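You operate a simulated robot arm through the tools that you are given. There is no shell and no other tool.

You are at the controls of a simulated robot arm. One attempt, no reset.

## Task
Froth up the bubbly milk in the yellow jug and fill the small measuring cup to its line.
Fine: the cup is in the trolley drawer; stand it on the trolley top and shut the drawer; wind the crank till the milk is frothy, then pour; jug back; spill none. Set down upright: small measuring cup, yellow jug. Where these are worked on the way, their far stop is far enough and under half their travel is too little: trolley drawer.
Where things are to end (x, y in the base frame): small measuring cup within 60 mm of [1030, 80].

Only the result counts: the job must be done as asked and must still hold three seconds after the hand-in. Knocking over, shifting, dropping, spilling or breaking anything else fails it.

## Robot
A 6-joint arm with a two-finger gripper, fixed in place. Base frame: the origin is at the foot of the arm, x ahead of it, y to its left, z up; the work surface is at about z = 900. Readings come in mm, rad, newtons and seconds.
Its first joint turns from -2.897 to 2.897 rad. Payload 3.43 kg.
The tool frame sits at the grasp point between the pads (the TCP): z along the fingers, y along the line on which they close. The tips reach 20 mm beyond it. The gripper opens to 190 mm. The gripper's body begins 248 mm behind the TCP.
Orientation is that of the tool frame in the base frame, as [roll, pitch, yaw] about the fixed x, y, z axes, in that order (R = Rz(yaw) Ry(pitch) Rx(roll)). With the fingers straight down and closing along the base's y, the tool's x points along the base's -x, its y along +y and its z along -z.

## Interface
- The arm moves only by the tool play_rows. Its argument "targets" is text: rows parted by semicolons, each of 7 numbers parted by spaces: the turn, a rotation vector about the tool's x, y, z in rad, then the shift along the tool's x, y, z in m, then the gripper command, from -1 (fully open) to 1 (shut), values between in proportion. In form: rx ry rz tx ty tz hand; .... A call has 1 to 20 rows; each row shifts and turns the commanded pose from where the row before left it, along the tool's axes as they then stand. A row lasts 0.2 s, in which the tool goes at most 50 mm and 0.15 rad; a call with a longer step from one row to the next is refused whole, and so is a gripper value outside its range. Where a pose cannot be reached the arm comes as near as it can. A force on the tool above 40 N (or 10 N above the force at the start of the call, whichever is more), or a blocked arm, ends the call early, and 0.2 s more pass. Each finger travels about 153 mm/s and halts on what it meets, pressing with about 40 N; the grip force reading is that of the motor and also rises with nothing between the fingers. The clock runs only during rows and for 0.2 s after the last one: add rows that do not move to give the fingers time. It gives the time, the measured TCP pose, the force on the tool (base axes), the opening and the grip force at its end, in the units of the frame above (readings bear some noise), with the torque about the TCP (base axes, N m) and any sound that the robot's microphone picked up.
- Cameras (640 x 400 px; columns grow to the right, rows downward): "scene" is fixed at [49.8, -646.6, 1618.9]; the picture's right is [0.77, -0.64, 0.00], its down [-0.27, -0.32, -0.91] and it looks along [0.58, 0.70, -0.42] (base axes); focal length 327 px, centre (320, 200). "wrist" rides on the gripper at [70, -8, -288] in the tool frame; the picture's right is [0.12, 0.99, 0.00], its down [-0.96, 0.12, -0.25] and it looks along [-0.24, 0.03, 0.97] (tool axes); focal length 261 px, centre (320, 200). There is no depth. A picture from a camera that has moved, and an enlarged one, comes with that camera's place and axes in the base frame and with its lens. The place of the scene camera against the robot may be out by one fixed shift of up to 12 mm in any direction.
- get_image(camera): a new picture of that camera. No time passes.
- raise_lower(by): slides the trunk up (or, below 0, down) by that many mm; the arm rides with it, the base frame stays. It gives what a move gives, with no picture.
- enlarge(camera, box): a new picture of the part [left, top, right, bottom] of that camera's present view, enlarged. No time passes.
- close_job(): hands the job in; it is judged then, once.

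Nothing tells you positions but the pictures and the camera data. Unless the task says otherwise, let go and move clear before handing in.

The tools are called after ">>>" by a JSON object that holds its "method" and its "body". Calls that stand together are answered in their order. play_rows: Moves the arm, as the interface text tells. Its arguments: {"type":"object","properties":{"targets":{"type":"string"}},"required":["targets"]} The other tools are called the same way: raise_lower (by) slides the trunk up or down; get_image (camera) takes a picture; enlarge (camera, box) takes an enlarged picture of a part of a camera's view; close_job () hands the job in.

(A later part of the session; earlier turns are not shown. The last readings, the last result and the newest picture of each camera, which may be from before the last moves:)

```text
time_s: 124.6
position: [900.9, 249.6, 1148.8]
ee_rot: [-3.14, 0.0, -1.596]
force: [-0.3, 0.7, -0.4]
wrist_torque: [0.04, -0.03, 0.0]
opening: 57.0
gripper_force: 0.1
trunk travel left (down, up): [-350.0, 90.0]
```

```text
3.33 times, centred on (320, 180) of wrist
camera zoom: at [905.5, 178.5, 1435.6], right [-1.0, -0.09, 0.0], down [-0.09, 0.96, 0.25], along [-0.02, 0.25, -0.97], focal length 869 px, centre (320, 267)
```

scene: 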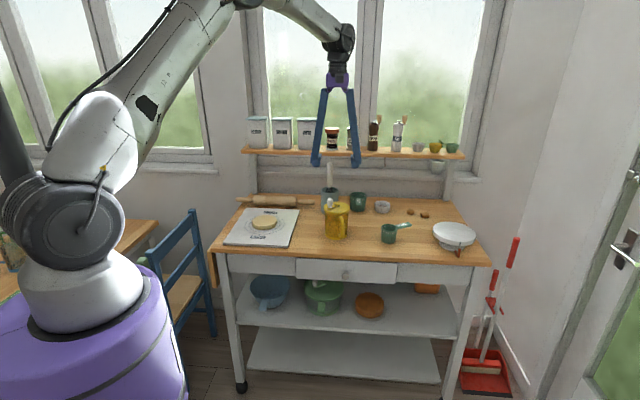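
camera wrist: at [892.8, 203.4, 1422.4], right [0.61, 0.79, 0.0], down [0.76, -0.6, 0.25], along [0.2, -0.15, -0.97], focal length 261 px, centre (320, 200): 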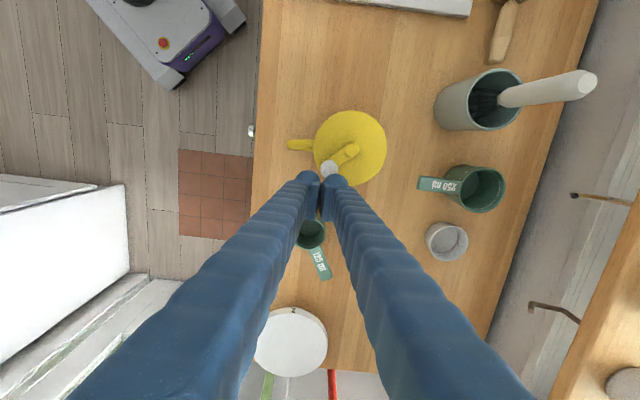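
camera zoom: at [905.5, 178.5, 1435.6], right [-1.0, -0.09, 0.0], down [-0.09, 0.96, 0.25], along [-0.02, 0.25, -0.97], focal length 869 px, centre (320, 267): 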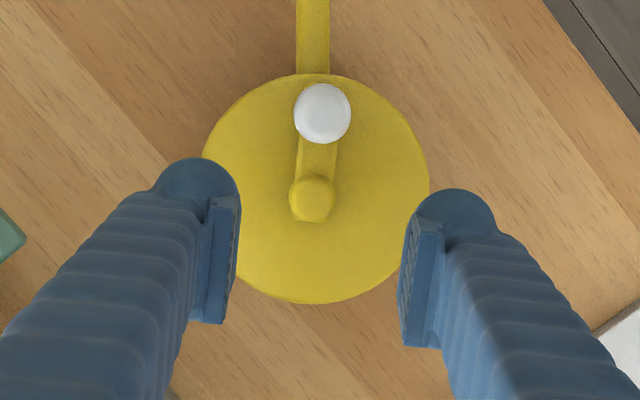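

>>> {"method": "play_rows", "body": {"targets": "0 0 0 0.0045 -0.0038 0.02 0.5; 0 0 0 0 0 0.04 0.5; 0 0 0 0 0 0.02 0.5; 0 0 0 0 0 0.0115 0.5; 0 0 0 0 0 0 0.5; 0 0 0 0 0 0 0.8; 0 0 0 0 0 0 0.9; 0 0 0 0 0 0 0.9; 0 0 0 0 0 0 0.9"}}

>>> {"method": "enlarge", "body": {"camera": "wrist", "box": [250, 120, 390, 240]}}

```text
time_s: 126.6
position: [904.9, 244.5, 1058.1]
ee_rot: [-3.134, 0.0, -1.597]
force: [8.4, 1.0, 22.7]
wrist_torque: [0.07, -0.19, -0.02]
opening: 12.6
gripper_force: 40.1
trunk travel left (down, up): [-350.0, 90.0]
```

```text
3.33 times, centred on (320, 180) of wrist
camera zoom: at [909.3, 172.8, 1345.8], right [-1.0, -0.09, -0.01], down [-0.09, 0.96, 0.25], along [-0.02, 0.25, -0.97], focal length 869 px, centre (320, 267)
```

zoom: 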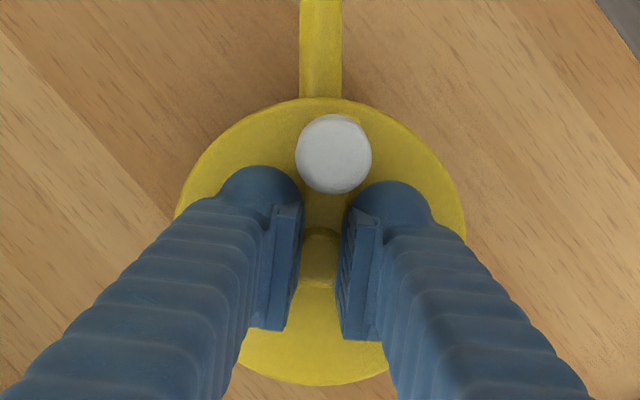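

>>> {"method": "play_rows", "body": {"targets": "0 0 0 0 0 0 0.6; 0 0 0 0 0 0 0.6; 0 0 0 0 -0.0005 0.003 0.6; 0 0 0 0 0 0 0.6; 0 0 0 0 0 0 0.8; 0 0 0 0 0 0 0.9; 0 0 0 0 0 0 0.9"}}

```text
time_s: 128.2
position: [903.8, 244.3, 1054.7]
ee_rot: [-3.135, 0.0, -1.598]
force: [5.3, 1.9, 24.2]
wrist_torque: [0.12, -0.11, 0.0]
opening: 15.2
gripper_force: 40.1
trunk travel left (down, up): [-350.0, 90.0]
```

Good grip (15.2 mm). I'll ease the press slightly and wind clockwise.

>>> {"method": "play_rows", "body": {"targets": "0 0 0.15 0 0 -0.001 0.9; 0 0 0.15 0 0 0 0.9; 0 0 0.15 0 0 0 0.9; 0 0 0.15 0 0 0 0.9; 0 0 0.15 0 0 0 0.9; 0 0 0.15 0 0 0 0.9; 0 0 0.15 0 0 0 0.9; 0 0 0.15 0 0 0 0.9; 0 0 0.15 0 0 0 0.9; 0 0 0.15 0 0 0 0.9; 0 0 0.15 0 0 0 0.9; 0 0 0.15 0 0 0 0.9; 0 0 0.15 0 0 0 0.9; 0 0 0.15 0 0 0 0.9; 0 0 0.15 0 0 0 0.9; 0 0 0.15 0 0 0 0.9; 0 0 0.15 0 0 0 0.9; 0 0 0.15 0 0 0 0.9; 0 0 0.15 0 0 0 0.9; 0 0 0.15 0 0 0 0.9"}}

>>> {"method": "enlarge", "body": {"camera": "scene", "box": [310, 180, 370, 240]}}

```text
time_s: 132.4
position: [903.5, 243.0, 1055.2]
ee_rot: [3.137, -0.001, 1.685]
force: [10.1, 4.3, 28.7]
wrist_torque: [0.06, -0.17, 0.05]
opening: 15.4
gripper_force: 39.9
trunk travel left (down, up): [-350.0, 90.0]
```

```text
6.67 times, centred on (340, 210) of scene
camera zoom: at [49.8, -646.6, 1618.9], right [0.77, -0.64, 0.0], down [-0.27, -0.32, -0.91], along [0.58, 0.7, -0.42], focal length 2178 px, centre (187, 133)
```

zoom: 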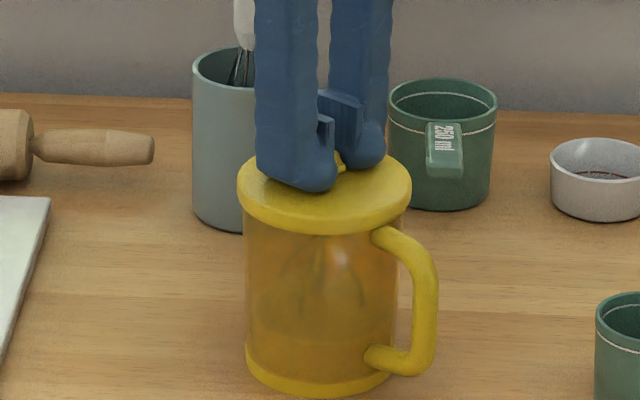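

>>> {"method": "play_rows", "body": {"targets": "0 0 0.15 0 0 -0.0004 0.9; 0 0 0.15 0 0 0 0.9; 0 0 0.15 0 0 0 0.9; 0 0 0.15 0 0 0 0.9; 0 0 0.15 0 0 0 0.9; 0 0 -0.15 0 0 0 0.9; 0 0 -0.15 0 0 0 0.9; 0 0 -0.15 0 0 0 0.9; 0 0 -0.15 0 0 0 0.9; 0 0 -0.15 0 0 0 0.9; 0 0 -0.15 0 0 0 0.9; 0 0 -0.15 0 0 0 0.9; 0 0 -0.15 0 0 0 0.9; 0 0 -0.15 0 0 0 0.9; 0 0 -0.15 0 0 0 0.9; 0 0 -0.15 0 0 0 0.9; 0 0 -0.15 0 0 0 0.9; 0 0 -0.15 0 0 0 0.9; 0 0 -0.15 0 0 0 0.9; 0 0 -0.15 0 0 0 0.9"}}

>>> {"method": "enlarge", "body": {"camera": "scene", "box": [310, 180, 370, 240]}}

```text
time_s: 136.6
position: [904.2, 244.7, 1056.1]
ee_rot: [-3.141, 0.005, -3.095]
force: [1.1, -5.7, 16.0]
wrist_torque: [-0.08, -0.07, -0.07]
opening: 15.5
gripper_force: 40.2
trunk travel left (down, up): [-350.0, 90.0]
```

```text
6.67 times, centred on (340, 210) of scene
camera zoom: at [49.8, -646.6, 1618.9], right [0.77, -0.64, 0.0], down [-0.27, -0.32, -0.91], along [0.58, 0.7, -0.42], focal length 2178 px, centre (187, 133)
```

zoom: 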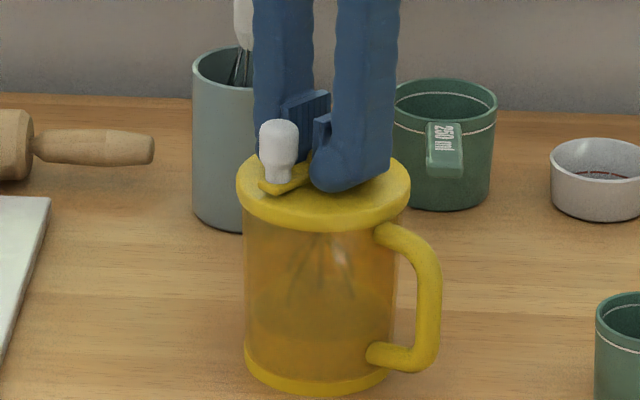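

>>> {"method": "play_rows", "body": {"targets": "0 0 -0.15 0 0 0 0.9; 0 0 -0.15 0 0 0 0.9; 0 0 -0.15 0 0 0 0.9; 0 0 -0.15 0 0 0 0.9; 0 0 -0.15 0 0 0 0.9; 0 0 -0.15 0 0 0 0.9; 0 0 -0.15 0 0 0 0.9; 0 0 -0.15 0 0 0 0.9; 0 0 -0.15 0 0 0 0.9; 0 0 -0.15 0 0 0 0.9; 0 0 -0.15 0 0 0 0.9; 0 0 -0.15 0 0 0 0.9; 0 0 -0.15 0 0 0 0.9; 0 0 -0.15 0 0 0 0.9; 0 0 -0.15 0 0 0 0.9; 0 0 -0.15 0 0 0 0.9; 0 0 -0.15 0 0 0 0.9; 0 0 -0.15 0 0 0 0.9; 0 0 -0.15 0 0 0 0.9; 0 0 0 0 0 0 0.9"}}

>>> {"method": "enlarge", "body": {"camera": "scene", "box": [310, 180, 370, 240]}}

```text
time_s: 140.5
position: [904.6, 246.9, 1056.7]
ee_rot: [-3.138, -0.003, -0.343]
force: [2.2, 2.1, 9.6]
wrist_torque: [0.17, 0.39, 0.01]
opening: 14.8
gripper_force: 39.9
trunk travel left (down, up): [-350.0, 90.0]
stopped in row 19: the force on the tool passed its limit at 41 N (the readings are from after the stop); the commanded pose is now the measured one
```

```text
6.67 times, centred on (340, 210) of scene
camera zoom: at [49.8, -646.6, 1618.9], right [0.77, -0.64, 0.0], down [-0.27, -0.32, -0.91], along [0.58, 0.7, -0.42], focal length 2178 px, centre (187, 133)
```

zoom: 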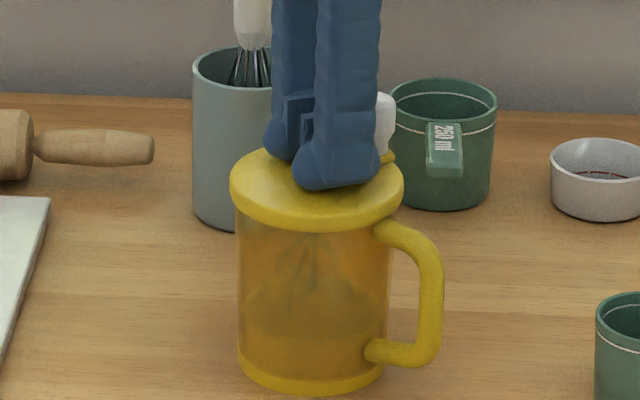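

>>> {"method": "play_rows", "body": {"targets": "0 0 0.15 0 0 0 0.9; 0 0 0.15 0 0 0 0.9; 0 0 0.15 0 0 0 0.9; 0 0 0.15 0 0 0 0.9; 0 0 0.15 0 0 0 0.9; 0 0 0.15 0 0 0 0.9; 0 0 0.15 0 0 0 0.9; 0 0 0.15 0 0 0 0.9; 0 0 0.15 0 0 0 0.9; 0 0 0.15 0 0 0 0.9; 0 0 0.15 0 0 0 0.9; 0 0 0.15 0 0 0 0.9; 0 0 0.15 0 0 0 0.9; 0 0 0.15 0 0 0 0.9; 0 0 0.15 0 0 0 0.9; 0 0 0.15 0 0 0 0.9; 0 0 0.15 0 0 0 0.9; 0 0 0.15 0 0 0 0.9; 0 0 0.15 0 0 0 0.9; 0 0 0.15 0 0 0 0.9"}}

>>> {"method": "play_rows", "body": {"targets": "0 0 0.15 0 0 0 0.9; 0 0 0.15 0 0 0 0.9; 0 0 0.15 0 0 0 0.9; 0 0 0.15 0 0 0 0.9; 0 0 0.15 0 0 0 0.9; 0 0 0.15 0 0 0 0.9; 0 0 0.15 0 0 0 0.9; 0 0 0.15 0 0 0 0.9; 0 0 0.15 0 0 0 0.9; 0 0 0.15 0 0 0 0.9; 0 0 0.15 0 0 0 0.9; 0 0 0.15 0 0 0 0.9; 0 0 0.15 0 0 0 0.9; 0 0 0 0 0 0 0.9"}}

>>> {"method": "enlarge", "body": {"camera": "scene", "box": [310, 180, 370, 240]}}

```text
time_s: 144.7
position: [903.8, 245.1, 1056.1]
ee_rot: [3.141, 0.007, 2.94]
force: [3.0, 8.1, 25.9]
wrist_torque: [0.08, 0.05, 0.0]
opening: 14.1
gripper_force: 40.4
trunk travel left (down, up): [-350.0, 90.0]
```

```text
time_s: 146.8
position: [906.4, 244.1, 1062.4]
ee_rot: [3.127, -0.003, 1.561]
force: [6.3, 2.0, 27.7]
wrist_torque: [0.04, -0.19, 0.02]
opening: 6.1
gripper_force: 34.2
trunk travel left (down, up): [-350.0, 90.0]
stopped in row 10: the force on the tool passed its limit at 41 N (the readings are from after the stop); the commanded pose is now the measured one
```

```text
6.67 times, centred on (340, 210) of scene
camera zoom: at [49.8, -646.6, 1618.9], right [0.77, -0.64, 0.0], down [-0.27, -0.32, -0.91], along [0.58, 0.7, -0.42], focal length 2178 px, centre (187, 133)
```

zoom: 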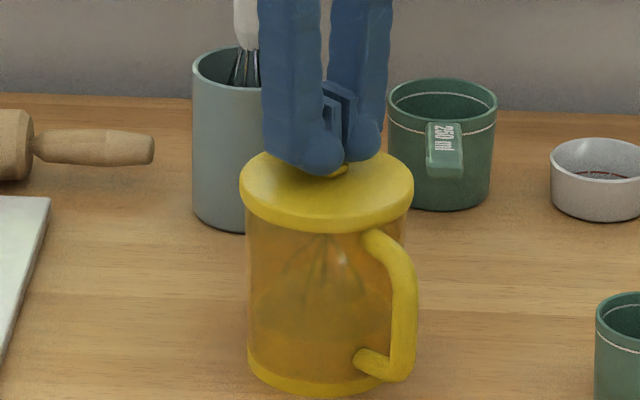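

The fingers squeezed up off the hub. Let me look at the milk before regripping.

>>> {"method": "enlarge", "body": {"camera": "scene", "box": [325, 200, 365, 245]}}

```text
8.89 times, centred on (345, 222) of scene
camera zoom: at [49.8, -646.6, 1618.9], right [0.77, -0.64, 0.0], down [-0.27, -0.32, -0.91], along [0.58, 0.7, -0.42], focal length 2904 px, centre (98, 0)
```

zoom: 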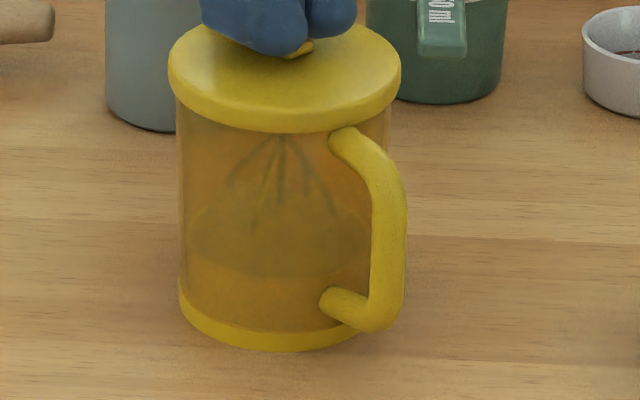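

>>> {"method": "play_rows", "body": {"targets": "0 0 0 0 0 -0.003 0.6; 0 0 0 0 0 -0.02 0.4; 0 0 0 0 0 -0.04 0.4; 0 0 -0.15 0 0 0 0.4; 0 0 -0.15 0 0 0 0.4; 0 0 -0.15 0 0 0 0.4; 0 0 -0.15 0 0 0 0.4; 0 0 -0.15 0 0 0 0.4; 0 0 -0.15 0 0 0 0.4; 0 0 -0.15 0 0 0 0.4; 0 0 -0.15 0 0 0 0.4; 0 0 -0.15 0 0 0 0.4; 0 0 -0.15 0 0 0 0.4; 0 0 -0.15 0 0 0 0.4; 0 0 -0.15 0 0 0 0.4; 0 0 -0.15 0 0 0 0.4; 0 0 -0.15 0 0 0 0.4; 0 0 -0.15 0 0 0 0.4; 0 0 -0.15 0 0 0 0.4; 0 0 -0.15 0 0 0 0.4"}}

>>> {"method": "play_rows", "body": {"targets": "0 0 -0.15 0 0 0 0.4; 0 0 -0.15 0 0 0 0.4; 0 0 -0.15 0 0 0 0.4; 0 0 -0.14 0 0 0 0.4; 0 0 0 0 0 0 0.4"}}

>>> {"method": "enlarge", "body": {"camera": "wrist", "box": [250, 120, 390, 240]}}

```text
time_s: 151.0
position: [905.8, 245.2, 1117.6]
ee_rot: [-3.138, 0.002, -2.174]
force: [0.0, 0.1, -0.1]
wrist_torque: [0.0, -0.02, 0.0]
opening: 56.8
gripper_force: 0.0
trunk travel left (down, up): [-350.0, 90.0]
```

```text
time_s: 152.2
position: [905.3, 244.1, 1120.0]
ee_rot: [-3.138, -0.001, -1.583]
force: [-1.4, 0.8, 0.6]
wrist_torque: [0.06, 0.02, 0.0]
opening: 56.8
gripper_force: 0.0
trunk travel left (down, up): [-350.0, 90.0]
```

```text
3.33 times, centred on (320, 180) of wrist
camera zoom: at [910.8, 174.3, 1407.5], right [-0.99, -0.11, 0.0], down [-0.1, 0.96, 0.25], along [-0.02, 0.25, -0.97], focal length 869 px, centre (320, 267)
```

zoom: 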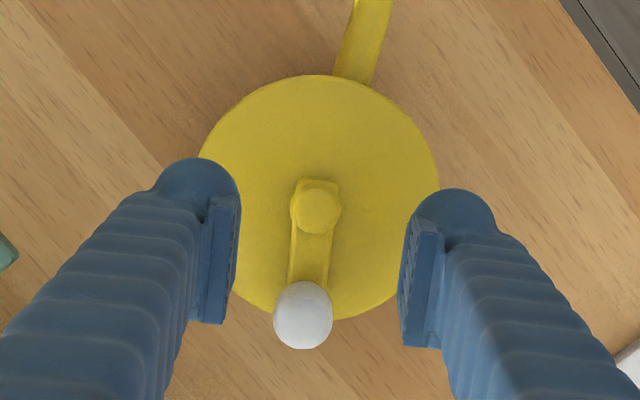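

>>> {"method": "play_rows", "body": {"targets": "0 0 0 0.006 -0.002 0.03 0.5; 0 0 0 0 0 0.025 0.5; 0 0 0 0 0 0.0105 0.5; 0 0 0 0 0 0 0.5; 0 0 0 0 0 0 0.75; 0 0 0 0 0 0 1; 0 0 0 0 0 0 1; 0 0 0 0 0 0 1"}}

```text
time_s: 154.0
position: [908.9, 238.7, 1055.5]
ee_rot: [-3.136, 0.0, -1.586]
force: [-1.6, 0.6, 5.7]
wrist_torque: [0.0, 0.02, -0.04]
opening: 15.4
gripper_force: 39.5
trunk travel left (down, up): [-350.0, 90.0]
```

>>> {"method": "play_rows", "body": {"targets": "0 0 0.15 0 0 0.001 1; 0 0 0.15 0 0 0 1; 0 0 0.15 0 0 0 1; 0 0 0.15 0 0 0 1; 0 0 0.15 0 0 0 1; 0 0 0.15 0 0 0 1; 0 0 0.15 0 0 0 1; 0 0 0.15 0 0 0 1; 0 0 0.15 0 0 0 1; 0 0 0.15 0 0 0 1; 0 0 0.15 0 0 0 1; 0 0 0.15 0 0 0 1; 0 0 0.15 0 0 0 1; 0 0 0.15 0 0 0 1; 0 0 0.15 0 0 0 1; 0 0 0.15 0 0 0 1; 0 0 0.15 0 0 0 1; 0 0 0.15 0 0 0 1; 0 0 0.15 0 0 0 1; 0 0 0.15 0 0 0 1"}}

>>> {"method": "enlarge", "body": {"camera": "scene", "box": [310, 180, 370, 240]}}

```text
time_s: 157.0
position: [908.7, 239.6, 1055.1]
ee_rot: [3.135, 0.007, 2.619]
force: [-2.0, 1.6, 7.8]
wrist_torque: [0.31, 0.51, 0.01]
opening: 15.4
gripper_force: 40.3
trunk travel left (down, up): [-350.0, 90.0]
stopped in row 15: the force on the tool passed its limit at 40 N (the readings are from after the stop); the commanded pose is now the measured one
```

```text
6.67 times, centred on (340, 210) of scene
camera zoom: at [49.8, -646.6, 1618.9], right [0.77, -0.64, 0.0], down [-0.27, -0.32, -0.91], along [0.58, 0.7, -0.42], focal length 2178 px, centre (187, 133)
```

zoom: 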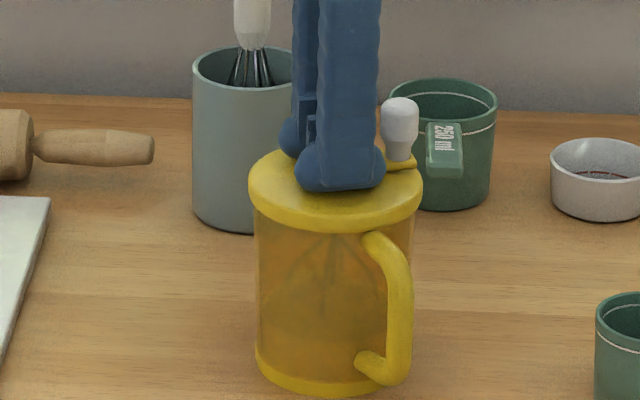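

>>> {"method": "play_rows", "body": {"targets": "0 0 0.15 0 0 0 1; 0 0 0.15 0 0 0 1; 0 0 0.15 0 0 0 1; 0 0 0.15 0 0 0 1; 0 0 0.15 0 0 0 1; 0 0 0.15 0 0 0 1; 0 0 0.15 0 0 0 1; 0 0 0.15 0 0 0 1; 0 0 0.15 0 0 0 1; 0 0 0.15 0 0 0 1; 0 0 0.15 0 0 0 1; 0 0 0.15 0 0 0 1; 0 0 0 0 0 0 1"}}

>>> {"method": "enlarge", "body": {"camera": "scene", "box": [310, 180, 370, 240]}}

```text
time_s: 159.8
position: [909.1, 237.4, 1056.4]
ee_rot: [3.136, -0.008, 0.82]
force: [10.7, 0.0, 30.8]
wrist_torque: [-0.01, -0.17, 0.05]
opening: 15.0
gripper_force: 40.5
trunk travel left (down, up): [-350.0, 90.0]
```

```text
6.67 times, centred on (340, 210) of scene
camera zoom: at [49.8, -646.6, 1618.9], right [0.77, -0.64, 0.0], down [-0.27, -0.32, -0.91], along [0.58, 0.7, -0.42], focal length 2178 px, centre (187, 133)
```

zoom: 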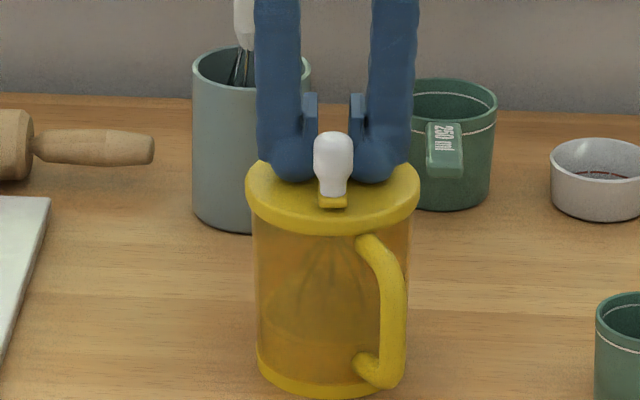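

>>> {"method": "play_rows", "body": {"targets": "0 0 -0.15 0 0 -0.0012 1; 0 0 -0.15 0 0 0 1; 0 0 -0.15 0 0 0 1; 0 0 -0.15 0 0 0 1; 0 0 -0.15 0 0 0 1; 0 0 -0.15 0 0 0 1; 0 0 -0.15 0 0 0 1; 0 0 -0.15 0 0 0 1; 0 0 -0.15 0 0 0 1; 0 0 -0.15 0 0 0 1; 0 0 -0.15 0 0 0 1; 0 0 -0.15 0 0 0 1; 0 0 -0.15 0 0 0 1; 0 0 -0.15 0 0 0 1; 0 0 -0.15 0 0 0 1; 0 0 -0.15 0 0 0 1; 0 0 -0.15 0 0 0 1; 0 0 -0.15 0 0 0 1; 0 0 -0.15 0 0 0 1; 0 0 -0.15 0 0 0 1"}}

>>> {"method": "enlarge", "body": {"camera": "scene", "box": [325, 200, 365, 245]}}

```text
time_s: 163.9
position: [912.0, 238.5, 1061.6]
ee_rot: [-3.134, 0.016, -2.566]
force: [-1.8, -1.2, 15.7]
wrist_torque: [-0.13, 0.1, 0.01]
opening: 6.0
gripper_force: 34.0
trunk travel left (down, up): [-350.0, 90.0]
stopped in row 20: the force on the tool passed its limit at 47 N (the readings are from after the stop); the commanded pose is now the measured one
```

```text
8.89 times, centred on (345, 222) of scene
camera zoom: at [49.8, -646.6, 1618.9], right [0.77, -0.64, 0.0], down [-0.27, -0.32, -0.91], along [0.58, 0.7, -0.42], focal length 2904 px, centre (98, 0)
```

zoom: 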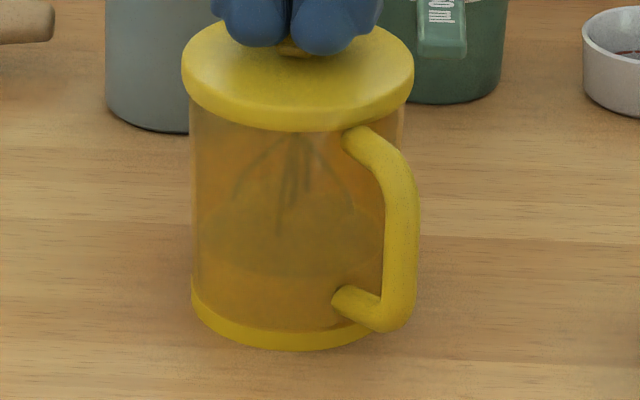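

>>> {"method": "enlarge", "body": {"camera": "scene", "box": [334, 210, 358, 245]}}

>>> {"method": "get_image", "body": {"camera": "wrist"}}

```text
11.43 times, centred on (346, 228) of scene
camera zoom: at [49.8, -646.6, 1618.9], right [0.77, -0.64, 0.0], down [-0.27, -0.32, -0.91], along [0.58, 0.7, -0.42], focal length 3734 px, centre (23, -114)
```

zoom: 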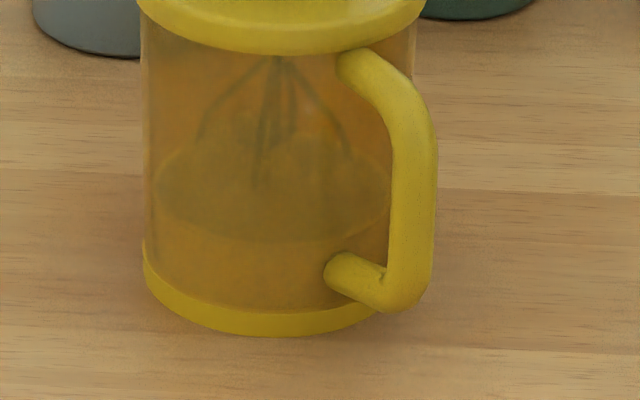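

```text
taken
camera wrist: at [851.4, 192.5, 1349.3], right [-0.64, 0.77, -0.01], down [0.74, 0.62, 0.26], along [0.21, 0.16, -0.96], focal length 261 px, centre (320, 200)
```

wrist: 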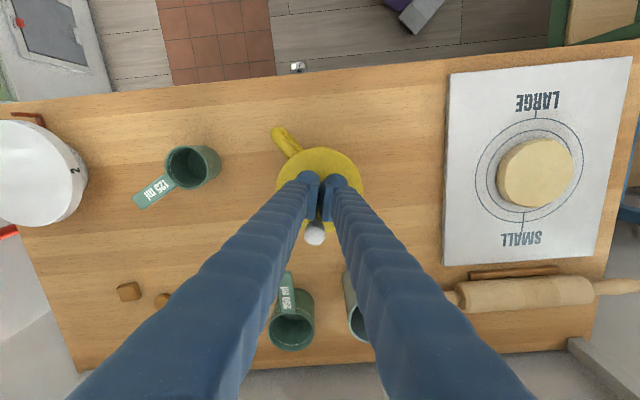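

The liquid surface shows a lumpy, bubbly mound and its edge seems higher than before, so the winding is having an effect. I'll regrip and keep winding.

>>> {"method": "play_rows", "body": {"targets": "0 0 0 0 0 -0.003 0.6; 0 0 0 0 0 -0.02 0.4; 0 0 0 0 0 -0.04 0.4; 0 0 0 0 0 0 0.4"}}

>>> {"method": "enlarge", "body": {"camera": "wrist", "box": [250, 120, 390, 240]}}

```text
time_s: 164.9
position: [912.6, 241.0, 1122.5]
ee_rot: [-3.137, 0.012, -2.566]
force: [0.4, 0.2, -0.1]
wrist_torque: [0.02, 0.05, -0.02]
opening: 56.7
gripper_force: 0.2
trunk travel left (down, up): [-350.0, 90.0]
```

```text
3.33 times, centred on (320, 180) of wrist
camera zoom: at [853.3, 194.2, 1409.3], right [-0.64, 0.77, -0.01], down [0.74, 0.62, 0.26], along [0.2, 0.16, -0.97], focal length 869 px, centre (320, 267)
```

zoom: 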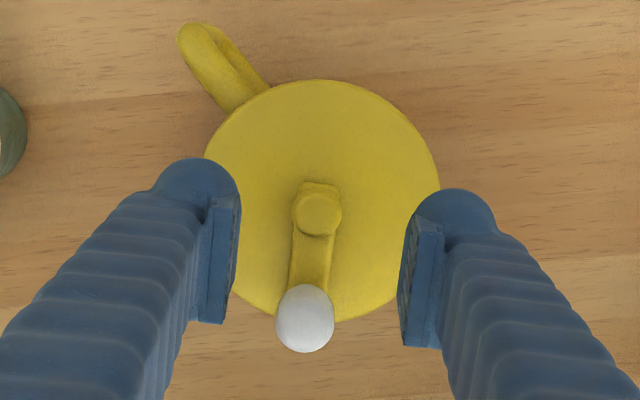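

>>> {"method": "play_rows", "body": {"targets": "-0.0046 0.012 0 0.004 -0.0012 0.03 0.5; 0 0 0 0 0 0.03 0.5; 0 0 0 0 0 0.008 0.5; 0 0 0 0 0 0 0.5; 0 0 0 0 0 0 0.75; 0 0 0 0 0 0 1; 0 0 0 0 0 0 1; 0 0 0 0 0 0 1"}}

```text
time_s: 166.7
position: [910.2, 236.2, 1061.0]
ee_rot: [-3.139, 0.009, -2.567]
force: [-0.6, -1.3, 12.6]
wrist_torque: [-0.11, -0.01, 0.01]
opening: 0.0
gripper_force: 34.5
trunk travel left (down, up): [-350.0, 90.0]
stopped in row 8: the force on the tool passed its limit at 43 N (the readings are from after the stop); the commanded pose is now the measured one
```

>>> {"method": "play_rows", "body": {"targets": "0 0 0 0 0 -0.002 0.6; 0 0 0 0 0 0 0.5; 0 0 0 0 0 0.004 0.5; 0 0 0 0 0 0.002 0.5; 0 0 0 0 0 0 0.5"}}

>>> {"method": "enlarge", "body": {"camera": "wrist", "box": [250, 120, 390, 240]}}

```text
time_s: 167.9
position: [909.0, 237.8, 1055.9]
ee_rot: [-3.138, 0.006, -2.566]
force: [0.5, -0.5, -0.7]
wrist_torque: [-0.01, -0.03, 0.01]
opening: 47.2
gripper_force: 0.0
trunk travel left (down, up): [-350.0, 90.0]
```

```text
3.33 times, centred on (320, 180) of wrist
camera zoom: at [853.0, 192.3, 1343.4], right [-0.64, 0.77, 0.0], down [0.74, 0.62, 0.25], along [0.2, 0.16, -0.97], focal length 869 px, centre (320, 267)
```

zoom: 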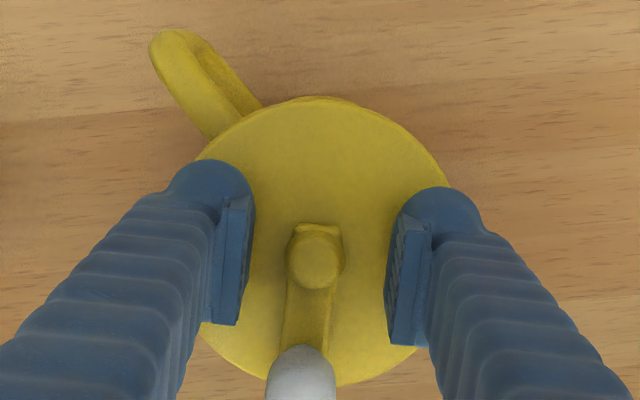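

>>> {"method": "play_rows", "body": {"targets": "0 0 0 0 0 0.0013 0.5; 0 0 0 0 0 0 0.7; 0 0 0 0 0 0 0.8; 0 0 0 0 0 0 0.9; 0 0 0 0 0 0 0.9; 0 0 0 0 0 0 0.9"}}

```text
time_s: 169.3
position: [910.2, 237.2, 1056.1]
ee_rot: [-3.135, 0.006, -2.566]
force: [1.9, -1.9, 3.3]
wrist_torque: [-0.03, -0.08, 0.01]
opening: 15.3
gripper_force: 40.5
trunk travel left (down, up): [-350.0, 90.0]
```

>>> {"method": "play_rows", "body": {"targets": "0 0 0.15 0 0 0.0006 0.95; 0 0 0.15 0 0 0 0.95; 0 0 0.15 0 0 0 0.95; 0 0 0.15 0 0 0 0.95; 0 0 0.15 0 0 0 0.95; 0 0 0.15 0 0 0 0.95; 0 0 0.15 0 0 0 0.95; 0 0 0.15 0 0 0 0.95; 0 0 0.15 0 0 0 0.95; 0 0 0.15 0 0 0 0.95; 0 0 0.15 0 0 0 0.95; 0 0 0.15 0 0 0 0.95; 0 0 0.15 0 0 0 0.95; 0 0 0.15 0 0 0 0.95; 0 0 0.15 0 0 0 0.95; 0 0 0.15 0 0 0 0.95; 0 0 0.15 0 0 0 0.95; 0 0 0.15 0 0 0 0.95; 0 0 0.15 0 0 0 0.95"}}

>>> {"method": "enlarge", "body": {"camera": "scene", "box": [334, 210, 358, 245]}}

```text
time_s: 172.8
position: [913.3, 238.8, 1062.2]
ee_rot: [3.125, -0.008, 1.233]
force: [2.6, 0.6, 11.3]
wrist_torque: [-0.33, -0.31, 0.05]
opening: 0.0
gripper_force: 30.3
trunk travel left (down, up): [-350.0, 90.0]
stopped in row 17: the force on the tool passed its limit at 41 N (the readings are from after the stop); the commanded pose is now the measured one
```

```text
11.43 times, centred on (346, 228) of scene
camera zoom: at [49.8, -646.6, 1618.9], right [0.77, -0.64, 0.0], down [-0.27, -0.32, -0.91], along [0.58, 0.7, -0.42], focal length 3734 px, centre (23, -114)
```

zoom: 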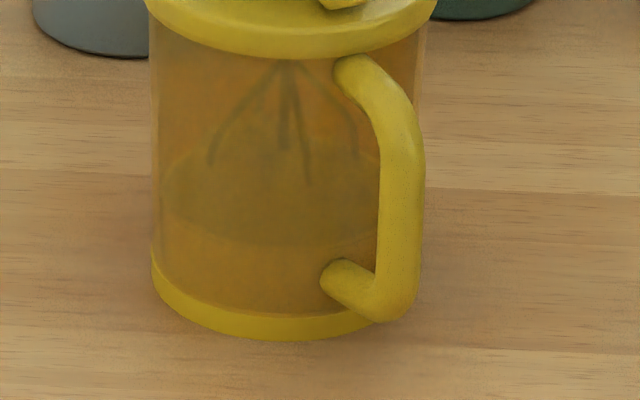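

The fingers rode up off the hub again. I'll lift, unwind the wrist, and use the wrist camera for a close side look at the milk.

>>> {"method": "play_rows", "body": {"targets": "0 0 0 0 0 -0.003 0.6; 0 0 0 0 0 -0.03 0.4; 0 0 0 0 0 -0.04 0.4; 0 0 -0.15 0 0 0 0; 0 0 -0.15 0 0 0 0; 0 0 -0.15 0 0 0 0; 0 0 -0.15 0 0 0 0; 0 0 -0.15 0 0 0 0; 0 0 -0.15 0 0 0 0; 0 0 -0.15 0 0 0 0; 0 0 -0.15 0 0 0 0; 0 0 -0.15 0 0 0 0; 0 0 -0.15 0 0 0 0; 0 0 -0.15 0 0 0 0; 0 0 -0.15 0 0 0 0; 0 0 -0.15 0 0 0 0; 0 0 -0.15 0 0 0 0; 0 0 -0.15 0 0 0 0; 0 0 -0.15 0 0 0 0; 0 0 -0.15 0 0 0 0"}}

>>> {"method": "play_rows", "body": {"targets": "0 0 -0.13 0.04 0 0 0; 0 0 0 0.045 0 0 0; 0 0 0 0.045 0 0 0; 0 -0.15 0 0 0 0 0; 0 -0.15 0 0 0 0 0; 0 -0.15 0 0 0 0 0; 0 -0.15 0 0 0 0 0; 0 -0.15 0 0 0 0 0; 0 -0.15 0 0 0 0 0; 0 -0.15 0 0 0 0 0; 0 0 0 0 0 0 0"}}

>>> {"method": "get_image", "body": {"camera": "wrist"}}

>>> {"method": "get_image", "body": {"camera": "scene"}}

```text
time_s: 177.0
position: [911.8, 237.6, 1128.6]
ee_rot: [-3.137, 0.007, -2.497]
force: [0.6, 0.1, -0.2]
wrist_torque: [-0.03, 0.03, -0.02]
opening: 95.0
gripper_force: 0.1
trunk travel left (down, up): [-350.0, 90.0]
```

```text
time_s: 179.4
position: [813.9, 151.0, 1129.2]
ee_rot: [-3.128, 1.059, -2.36]
force: [0.2, -0.6, -0.4]
wrist_torque: [0.03, -0.01, 0.02]
opening: 95.0
gripper_force: 0.0
trunk travel left (down, up): [-350.0, 90.0]
```

```text
taken
camera wrist: at [613.6, -53.3, 1209.1], right [-0.73, 0.67, -0.11], down [0.1, 0.27, 0.96], along [0.67, 0.69, -0.26], focal length 261 px, centre (320, 200)
```

wrist: 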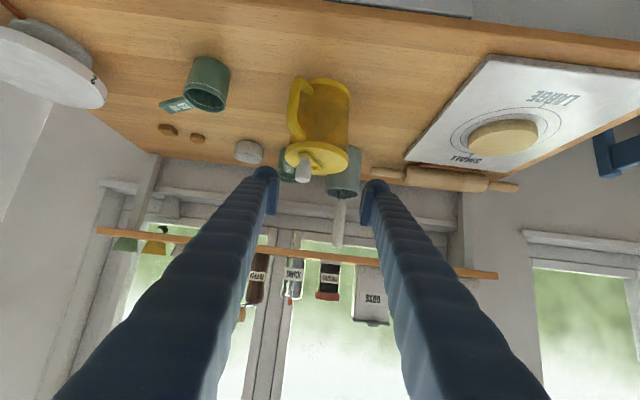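

```text
taken
```

scene: 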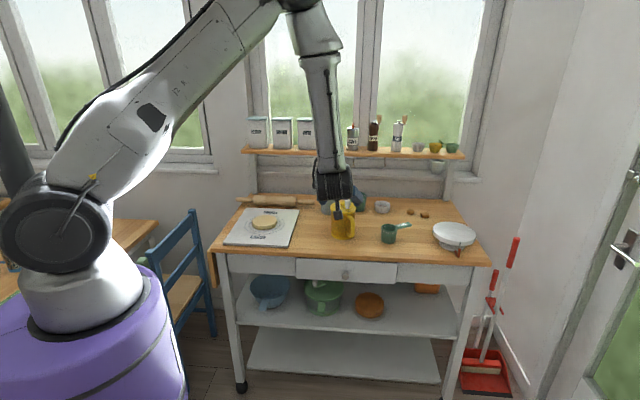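

>>> {"method": "enlarge", "body": {"camera": "wrist", "box": [270, 65, 370, 195]}}

```text
3.08 times, centred on (320, 130) of wrist
camera zoom: at [613.6, -53.3, 1209.1], right [-0.73, 0.67, -0.11], down [0.1, 0.27, 0.96], along [0.67, 0.69, -0.26], focal length 802 px, centre (320, 415)
```

zoom: 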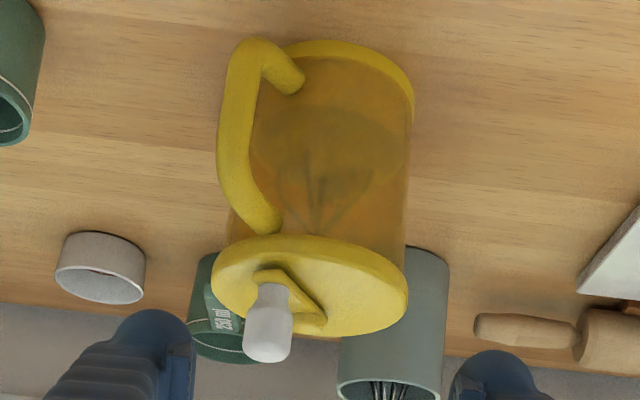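

>>> {"method": "play_rows", "body": {"targets": "0 -0.15 0 0 0 0 -1; 0 -0.15 0 0 0 0 -1; 0 -0.041 0 0 0 0 -1; 0 0 0 0.037 0 -0.0025 -1; 0 0 0 0.037 0 -0.0025 -1; 0 0 0 0.037 0 -0.0025 -1; 0 0 0 0.037 0 -0.0025 -1; 0 0 0 0 0 0 -1"}}

>>> {"method": "get_image", "body": {"camera": "wrist"}}

>>> {"method": "get_image", "body": {"camera": "scene"}}

```text
time_s: 181.2
position: [893.6, 85.2, 1054.0]
ee_rot: [2.972, 1.332, -2.508]
force: [-0.4, -0.9, 0.1]
wrist_torque: [-0.01, 0.02, 0.04]
opening: 190.1
gripper_force: 0.0
out of reach, approached as far as the arm can: row 1, 2, 3, 4, 5, 6, 7
trunk travel left (down, up): [-350.0, 90.0]
```

```text
taken
camera wrist: at [692.9, -134.0, 1052.7], right [-0.73, 0.67, -0.08], down [-0.07, 0.04, 1.0], along [0.68, 0.74, 0.01], focal length 261 px, centre (320, 200)
```

wrist: 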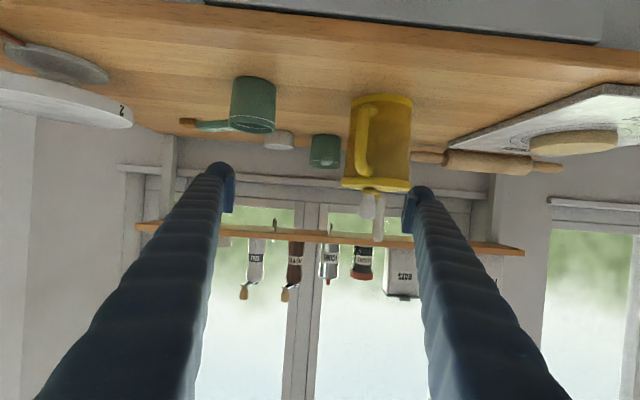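

```text
taken
```

scene: 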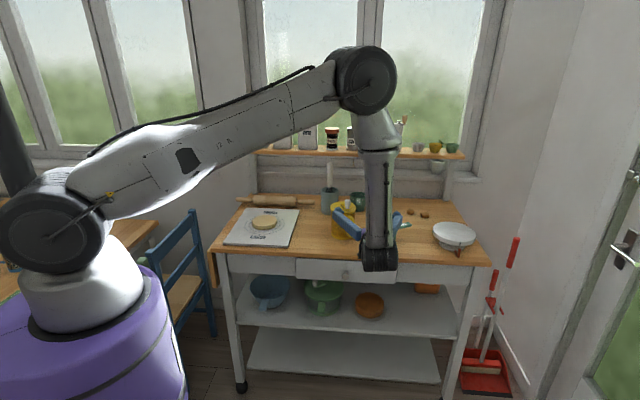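

That pose is beyond the arm with the trunk high. I'll return to the reachable tilt, then lower the trunk for the sideways view and later jug grip.

>>> {"method": "play_rows", "body": {"targets": "0.01335 0.1375 -0.0163 0 0 0 -1; 0.01335 0.1375 -0.0163 0 0 0 -1; 0 0 0 -0.0173 0.035 -0.0202 -1; 0 0 0 -0.0173 0.035 -0.0202 -1; 0 0 0 -0.0173 0.035 -0.0202 -1; 0 0 0 0 0 0 -1"}}

```text
time_s: 182.6
position: [805.2, 141.4, 1131.0]
ee_rot: [-3.134, 1.059, -2.353]
force: [-1.0, 0.2, -0.1]
wrist_torque: [0.0, -0.02, 0.03]
opening: 189.8
gripper_force: 0.1
out of reach, approached as far as the arm can: row 5
trunk travel left (down, up): [-350.0, 90.0]
```

>>> {"method": "raise_lower", "body": {"by": -140}}

>>> {"method": "get_image", "body": {"camera": "wrist"}}

>>> {"method": "get_image", "body": {"camera": "scene"}}

```text
time_s: 184.3
position: [804.1, 140.9, 992.3]
ee_rot: [-3.129, 1.061, -2.348]
force: [-0.3, 0.6, 0.5]
wrist_torque: [-0.04, 0.02, -0.02]
opening: 189.9
gripper_force: 0.0
trunk travel left (down, up): [-210.0, 230.0]
```

```text
taken
camera wrist: at [607.0, -66.0, 1071.7], right [-0.74, 0.66, -0.11], down [0.1, 0.27, 0.96], along [0.67, 0.7, -0.26], focal length 261 px, centre (320, 200)
```

wrist: 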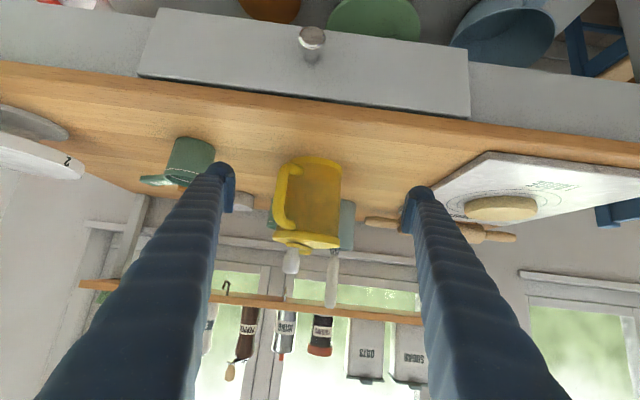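

```text
taken
```

scene: 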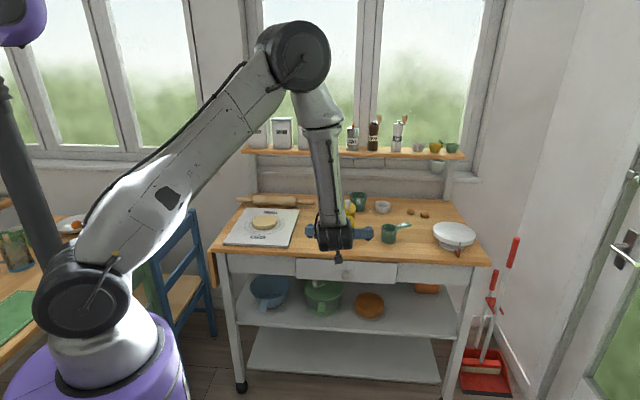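

>>> {"method": "enlarge", "body": {"camera": "wrist", "box": [260, 145, 360, 275]}}

```text
3.08 times, centred on (310, 210) of wrist
camera zoom: at [607.0, -66.0, 1071.7], right [-0.74, 0.66, -0.11], down [0.1, 0.27, 0.96], along [0.67, 0.7, -0.26], focal length 802 px, centre (351, 169)
```

zoom: 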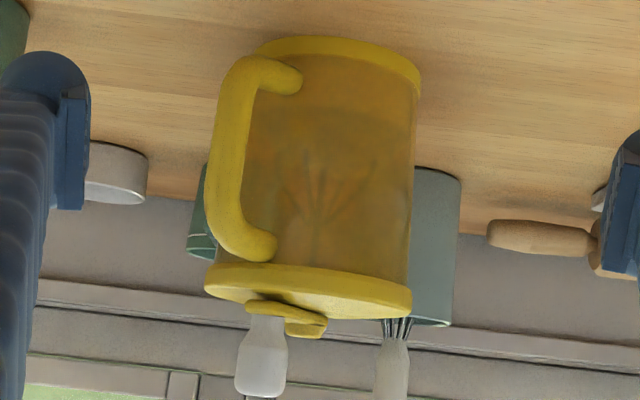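

The liquid is about 27–30 mm deep, still dark at the surface with no obvious foam, so more winding is needed. I'll go back above the hub and wind again, keeping to wrist angles where the grip held well.

>>> {"method": "raise_lower", "body": {"by": 140}}

>>> {"method": "play_rows", "body": {"targets": "0 0.15 0 0 0 0 0; 0 0.15 0 0 0 0 0; 0 0.15 0 0 0 0 0; 0 0.15 0 0 0 0 0; 0 0.15 0 0 0 0 0; 0 0.15 0 0 0 0 0; 0 0.15 0 0 0 0 0; 0 0.011 0 0 0 0 0; 0 0 0 -0.0477 -0.002 0 0.4; 0 0 0 -0.0477 -0.002 0 0.4; 0 0 0 -0.0477 -0.002 0 0.4; 0 0 -0.15 0 0 0 0.4; 0 0 -0.15 0 0 0 0.4; 0 0 -0.15 0 0 0 0.4; 0 0 0 0 0 0 0.4"}}

>>> {"method": "enlarge", "body": {"camera": "wrist", "box": [250, 120, 390, 240]}}

```text
time_s: 186.0
position: [805.3, 140.7, 1131.6]
ee_rot: [-3.131, 1.06, -2.351]
force: [-0.4, 0.1, -0.7]
wrist_torque: [0.0, 0.02, 0.0]
opening: 190.0
gripper_force: 0.1
trunk travel left (down, up): [-350.0, 90.0]
```

```text
time_s: 189.2
position: [910.0, 236.6, 1129.6]
ee_rot: [-3.138, -0.003, -1.911]
force: [0.0, 0.0, 0.2]
wrist_torque: [0.01, 0.05, -0.02]
opening: 56.9
gripper_force: 0.0
trunk travel left (down, up): [-350.0, 90.0]
```

```text
3.33 times, centred on (320, 180) of wrist
camera zoom: at [894.2, 168.8, 1418.3], right [-0.98, 0.22, 0.0], down [0.21, 0.95, 0.24], along [0.06, 0.24, -0.97], focal length 869 px, centre (320, 267)
```

zoom: 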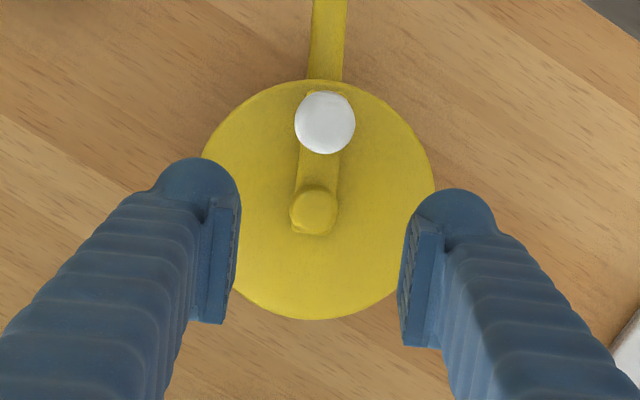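

>>> {"method": "play_rows", "body": {"targets": "0 0 0 0.0023 -0.0024 0.04 0.5; 0 0 0 0 0 0.025 0.5; 0 0 0 0 0 0.0085 0.5; 0 0 0 0 0 0 0.5; 0 0 0 0 0 0.0015 0.5; 0 0 0 0 0 0 0.75; 0 0 0 0 0 0 0.9; 0 0 0 0 0 0 0.9; 0 0 0 0 0 0 0.9"}}

```text
time_s: 191.2
position: [908.9, 235.1, 1062.3]
ee_rot: [-3.133, 0.0, -1.908]
force: [-2.7, 3.5, 30.1]
wrist_torque: [-0.11, -0.55, 0.02]
opening: 6.5
gripper_force: 0.1
trunk travel left (down, up): [-350.0, 90.0]
```

>>> {"method": "play_rows", "body": {"targets": "0 0 0 0 0 -0.003 0.6; 0 0 0 0 0 0 0.5; 0 0 0 0 0 0.002 0.5; 0 0 0 0 0 0.001 0.5; 0 0 0 0 0 0 0.5"}}

```text
time_s: 192.4
position: [912.6, 235.5, 1055.4]
ee_rot: [-3.139, -0.004, -1.909]
force: [0.1, -0.3, 0.3]
wrist_torque: [0.01, 0.01, -0.02]
opening: 47.5
gripper_force: 0.0
trunk travel left (down, up): [-350.0, 90.0]
```

>>> {"method": "play_rows", "body": {"targets": "0 0 0 0 0 0.0015 0.5; 0 0 0 0 0 0 0.7; 0 0 0 0 0 0 0.8; 0 0 0 0 0 0 0.9; 0 0 0 0 0 0 0.9; 0 0 0 0 0 0 0.9"}}

```text
time_s: 193.8
position: [912.9, 235.5, 1055.0]
ee_rot: [-3.136, -0.004, -1.91]
force: [1.5, -0.1, 3.5]
wrist_torque: [0.02, -0.05, -0.02]
opening: 15.0
gripper_force: 40.5
trunk travel left (down, up): [-350.0, 90.0]
```

>>> {"method": "play_rows", "body": {"targets": "0 0 0.15 0 0 0.0004 0.92; 0 0 0.15 0 0 0 0.92; 0 0 0.15 0 0 0 0.92; 0 0 0.15 0 0 0 0.92; 0 0 0.15 0 0 0 0.92; 0 0 0.15 0 0 0 0.92; 0 0 0.15 0 0 0 0.92; 0 0 0.15 0 0 0 0.92; 0 0 0.15 0 0 0 0.92; 0 0 0.15 0 0 0 0.92; 0 0 0.15 0 0 0 0.92; 0 0 0.15 0 0 0 0.92; 0 0 0.15 0 0 0 0.92; 0 0 0.15 0 0 0 0.92; 0 0 0.15 0 0 0 0.92; 0 0 0.15 0 0 0 0.92; 0 0 0 0 0 0 0.92"}}

>>> {"method": "play_rows", "body": {"targets": "0 0 -0.15 0 0 0 0.92; 0 0 -0.15 0 0 0 0.92; 0 0 -0.15 0 0 0 0.92; 0 0 -0.15 0 0 0 0.92; 0 0 -0.15 0 0 0 0.92; 0 0 -0.15 0 0 0 0.92; 0 0 -0.15 0 0 0 0.92; 0 0 -0.15 0 0 0 0.92; 0 0 -0.15 0 0 0 0.92; 0 0 -0.15 0 0 0 0.92; 0 0 -0.15 0 0 0 0.92; 0 0 -0.15 0 0 0 0.92; 0 0 -0.15 0 0 0 0.92; 0 0 -0.15 0 0 0 0.92; 0 0 -0.15 0 0 0 0.92; 0 0 -0.15 0 0 0 0.92; 0 0 -0.15 0 0 0 0.92; 0 0 -0.15 0 0 0 0.92; 0 0 0 0 0 0 0.92"}}

>>> {"method": "enlarge", "body": {"camera": "scene", "box": [325, 180, 365, 245]}}

```text
time_s: 197.4
position: [912.5, 233.2, 1055.2]
ee_rot: [3.138, 0.005, 1.975]
force: [4.1, 0.8, 15.4]
wrist_torque: [0.57, 0.22, -0.03]
opening: 15.1
gripper_force: 40.2
trunk travel left (down, up): [-350.0, 90.0]
```

```text
time_s: 201.4
position: [911.7, 233.7, 1055.6]
ee_rot: [-3.137, -0.002, -1.609]
force: [3.7, -5.9, 21.8]
wrist_torque: [0.22, -0.06, 0.03]
opening: 14.4
gripper_force: 39.9
trunk travel left (down, up): [-350.0, 90.0]
```

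```text
6.15 times, centred on (345, 212) of scene
camera zoom: at [49.8, -646.6, 1618.9], right [0.77, -0.64, 0.0], down [-0.27, -0.32, -0.91], along [0.58, 0.7, -0.42], focal length 2010 px, centre (166, 123)
```

zoom: 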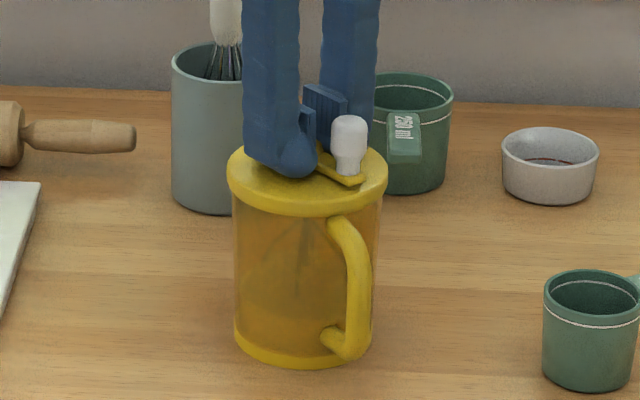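

>>> {"method": "enlarge", "body": {"camera": "scene", "box": [334, 210, 358, 245]}}

>>> {"method": "play_rows", "body": {"targets": "0 0 0.15 0 0 0 0.92; 0 0 0.15 0 0 0 0.92; 0 0 0.15 0 0 0 0.92; 0 0 0.15 0 0 0 0.92; 0 0 0.15 0 0 0 0.92; 0 0 0.15 0 0 0 0.92; 0 0 0.15 0 0 0 0.92; 0 0 0.15 0 0 0 0.92; 0 0 0.15 0 0 0 0.92; 0 0 0.15 0 0 0 0.92; 0 0 0.15 0 0 0 0.92; 0 0 0.15 0 0 0 0.92; 0 0 0.15 0 0 0 0.92; 0 0 0.15 0 0 0 0.92; 0 0 0.15 0 0 0 0.92; 0 0 0.15 0 0 0 0.92; 0 0 0.15 0 0 0 0.92; 0 0 0.15 0 0 0 0.92; 0 0 0 0 0 0 0.92"}}

>>> {"method": "enlarge", "body": {"camera": "scene", "box": [334, 210, 358, 245]}}

```text
11.43 times, centred on (346, 228) of scene
camera zoom: at [49.8, -646.6, 1618.9], right [0.77, -0.64, 0.0], down [-0.27, -0.32, -0.91], along [0.58, 0.7, -0.42], focal length 3734 px, centre (23, -114)
```

zoom: 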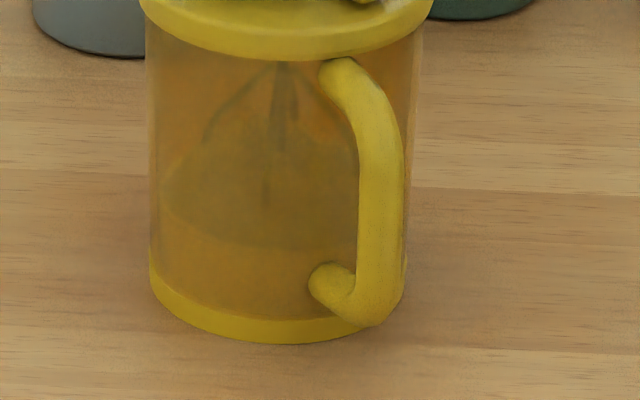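

```text
time_s: 205.4
position: [911.8, 234.5, 1056.1]
ee_rot: [3.138, 0.007, 1.974]
force: [4.0, -2.8, 24.8]
wrist_torque: [-0.13, -0.13, -0.01]
opening: 14.6
gripper_force: 40.1
trunk travel left (down, up): [-350.0, 90.0]
```

```text
11.43 times, centred on (346, 228) of scene
camera zoom: at [49.8, -646.6, 1618.9], right [0.77, -0.64, 0.0], down [-0.27, -0.32, -0.91], along [0.58, 0.7, -0.42], focal length 3734 px, centre (23, -114)
```

zoom: 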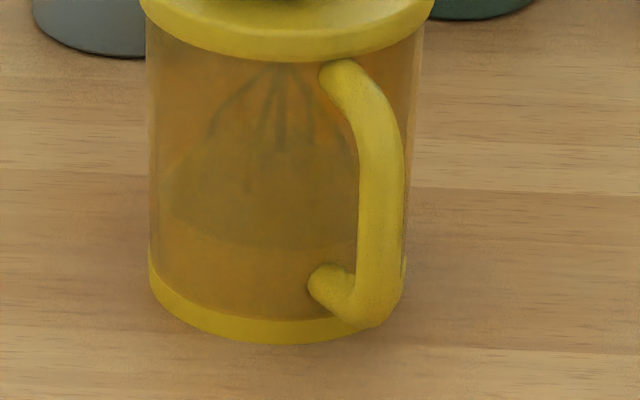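

A foam-like dome around the whisk seems to be rising compared with before. I'll keep winding back and forth and watch it.

>>> {"method": "play_rows", "body": {"targets": "0 0 -0.15 0 0 -0.0004 0.92; 0 0 -0.15 0 0 0 0.92; 0 0 -0.15 0 0 0 0.92; 0 0 -0.15 0 0 0 0.92; 0 0 -0.15 0 0 0 0.92; 0 0 -0.15 0 0 0 0.92; 0 0 -0.15 0 0 0 0.92; 0 0 -0.15 0 0 0 0.92; 0 0 -0.15 0 0 0 0.92; 0 0 -0.15 0 0 0 0.92; 0 0 -0.15 0 0 0 0.92; 0 0 -0.15 0 0 0 0.92; 0 0 -0.15 0 0 0 0.92; 0 0 -0.15 0 0 0 0.92; 0 0 -0.15 0 0 0 0.92; 0 0 -0.15 0 0 0 0.92; 0 0 -0.15 0 0 0 0.92; 0 0 -0.15 0 0 0 0.92; 0 0 -0.15 0 0 0 0.92; 0 0 -0.15 0 0 0 0.92"}}

>>> {"method": "play_rows", "body": {"targets": "0 0 0.15 0 0 0 0.92; 0 0 0.15 0 0 0 0.92; 0 0 0.15 0 0 0 0.92; 0 0 0.15 0 0 0 0.92; 0 0 0.15 0 0 0 0.92; 0 0 0.15 0 0 0 0.92; 0 0 0.15 0 0 0 0.92; 0 0 0.15 0 0 0 0.92; 0 0 0.15 0 0 0 0.92; 0 0 0.15 0 0 0 0.92; 0 0 0.15 0 0 0 0.92; 0 0 0.15 0 0 0 0.92; 0 0 0.15 0 0 0 0.92; 0 0 0.15 0 0 0 0.92; 0 0 0.15 0 0 0 0.92; 0 0 0.15 0 0 0 0.92; 0 0 0.15 0 0 0 0.92; 0 0 0.15 0 0 0 0.92; 0 0 0.15 0 0 0 0.92; 0 0 0.15 0 0 0 0.92"}}

>>> {"method": "enlarge", "body": {"camera": "scene", "box": [334, 210, 358, 245]}}

```text
time_s: 209.6
position: [911.3, 233.7, 1056.8]
ee_rot: [-3.138, -0.005, -1.308]
force: [0.6, -4.2, 25.2]
wrist_torque: [0.68, 0.16, 0.01]
opening: 13.9
gripper_force: 39.9
trunk travel left (down, up): [-350.0, 90.0]
```

```text
time_s: 213.8
position: [911.3, 234.1, 1056.5]
ee_rot: [3.139, 0.008, 1.972]
force: [-3.5, 0.5, 24.0]
wrist_torque: [-0.02, 0.08, 0.03]
opening: 13.6
gripper_force: 40.8
trunk travel left (down, up): [-350.0, 90.0]
```

```text
11.43 times, centred on (346, 228) of scene
camera zoom: at [49.8, -646.6, 1618.9], right [0.77, -0.64, 0.0], down [-0.27, -0.32, -0.91], along [0.58, 0.7, -0.42], focal length 3734 px, centre (23, -114)
```

zoom: 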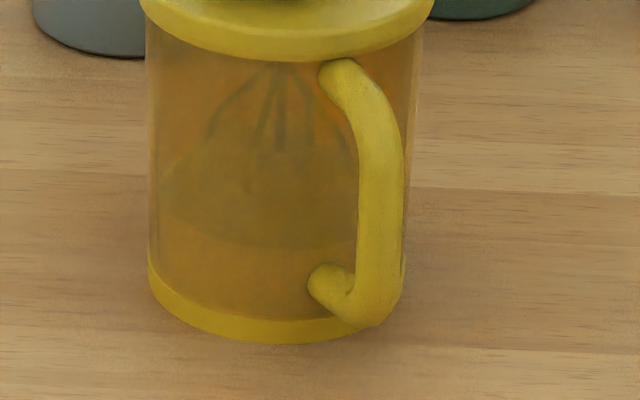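

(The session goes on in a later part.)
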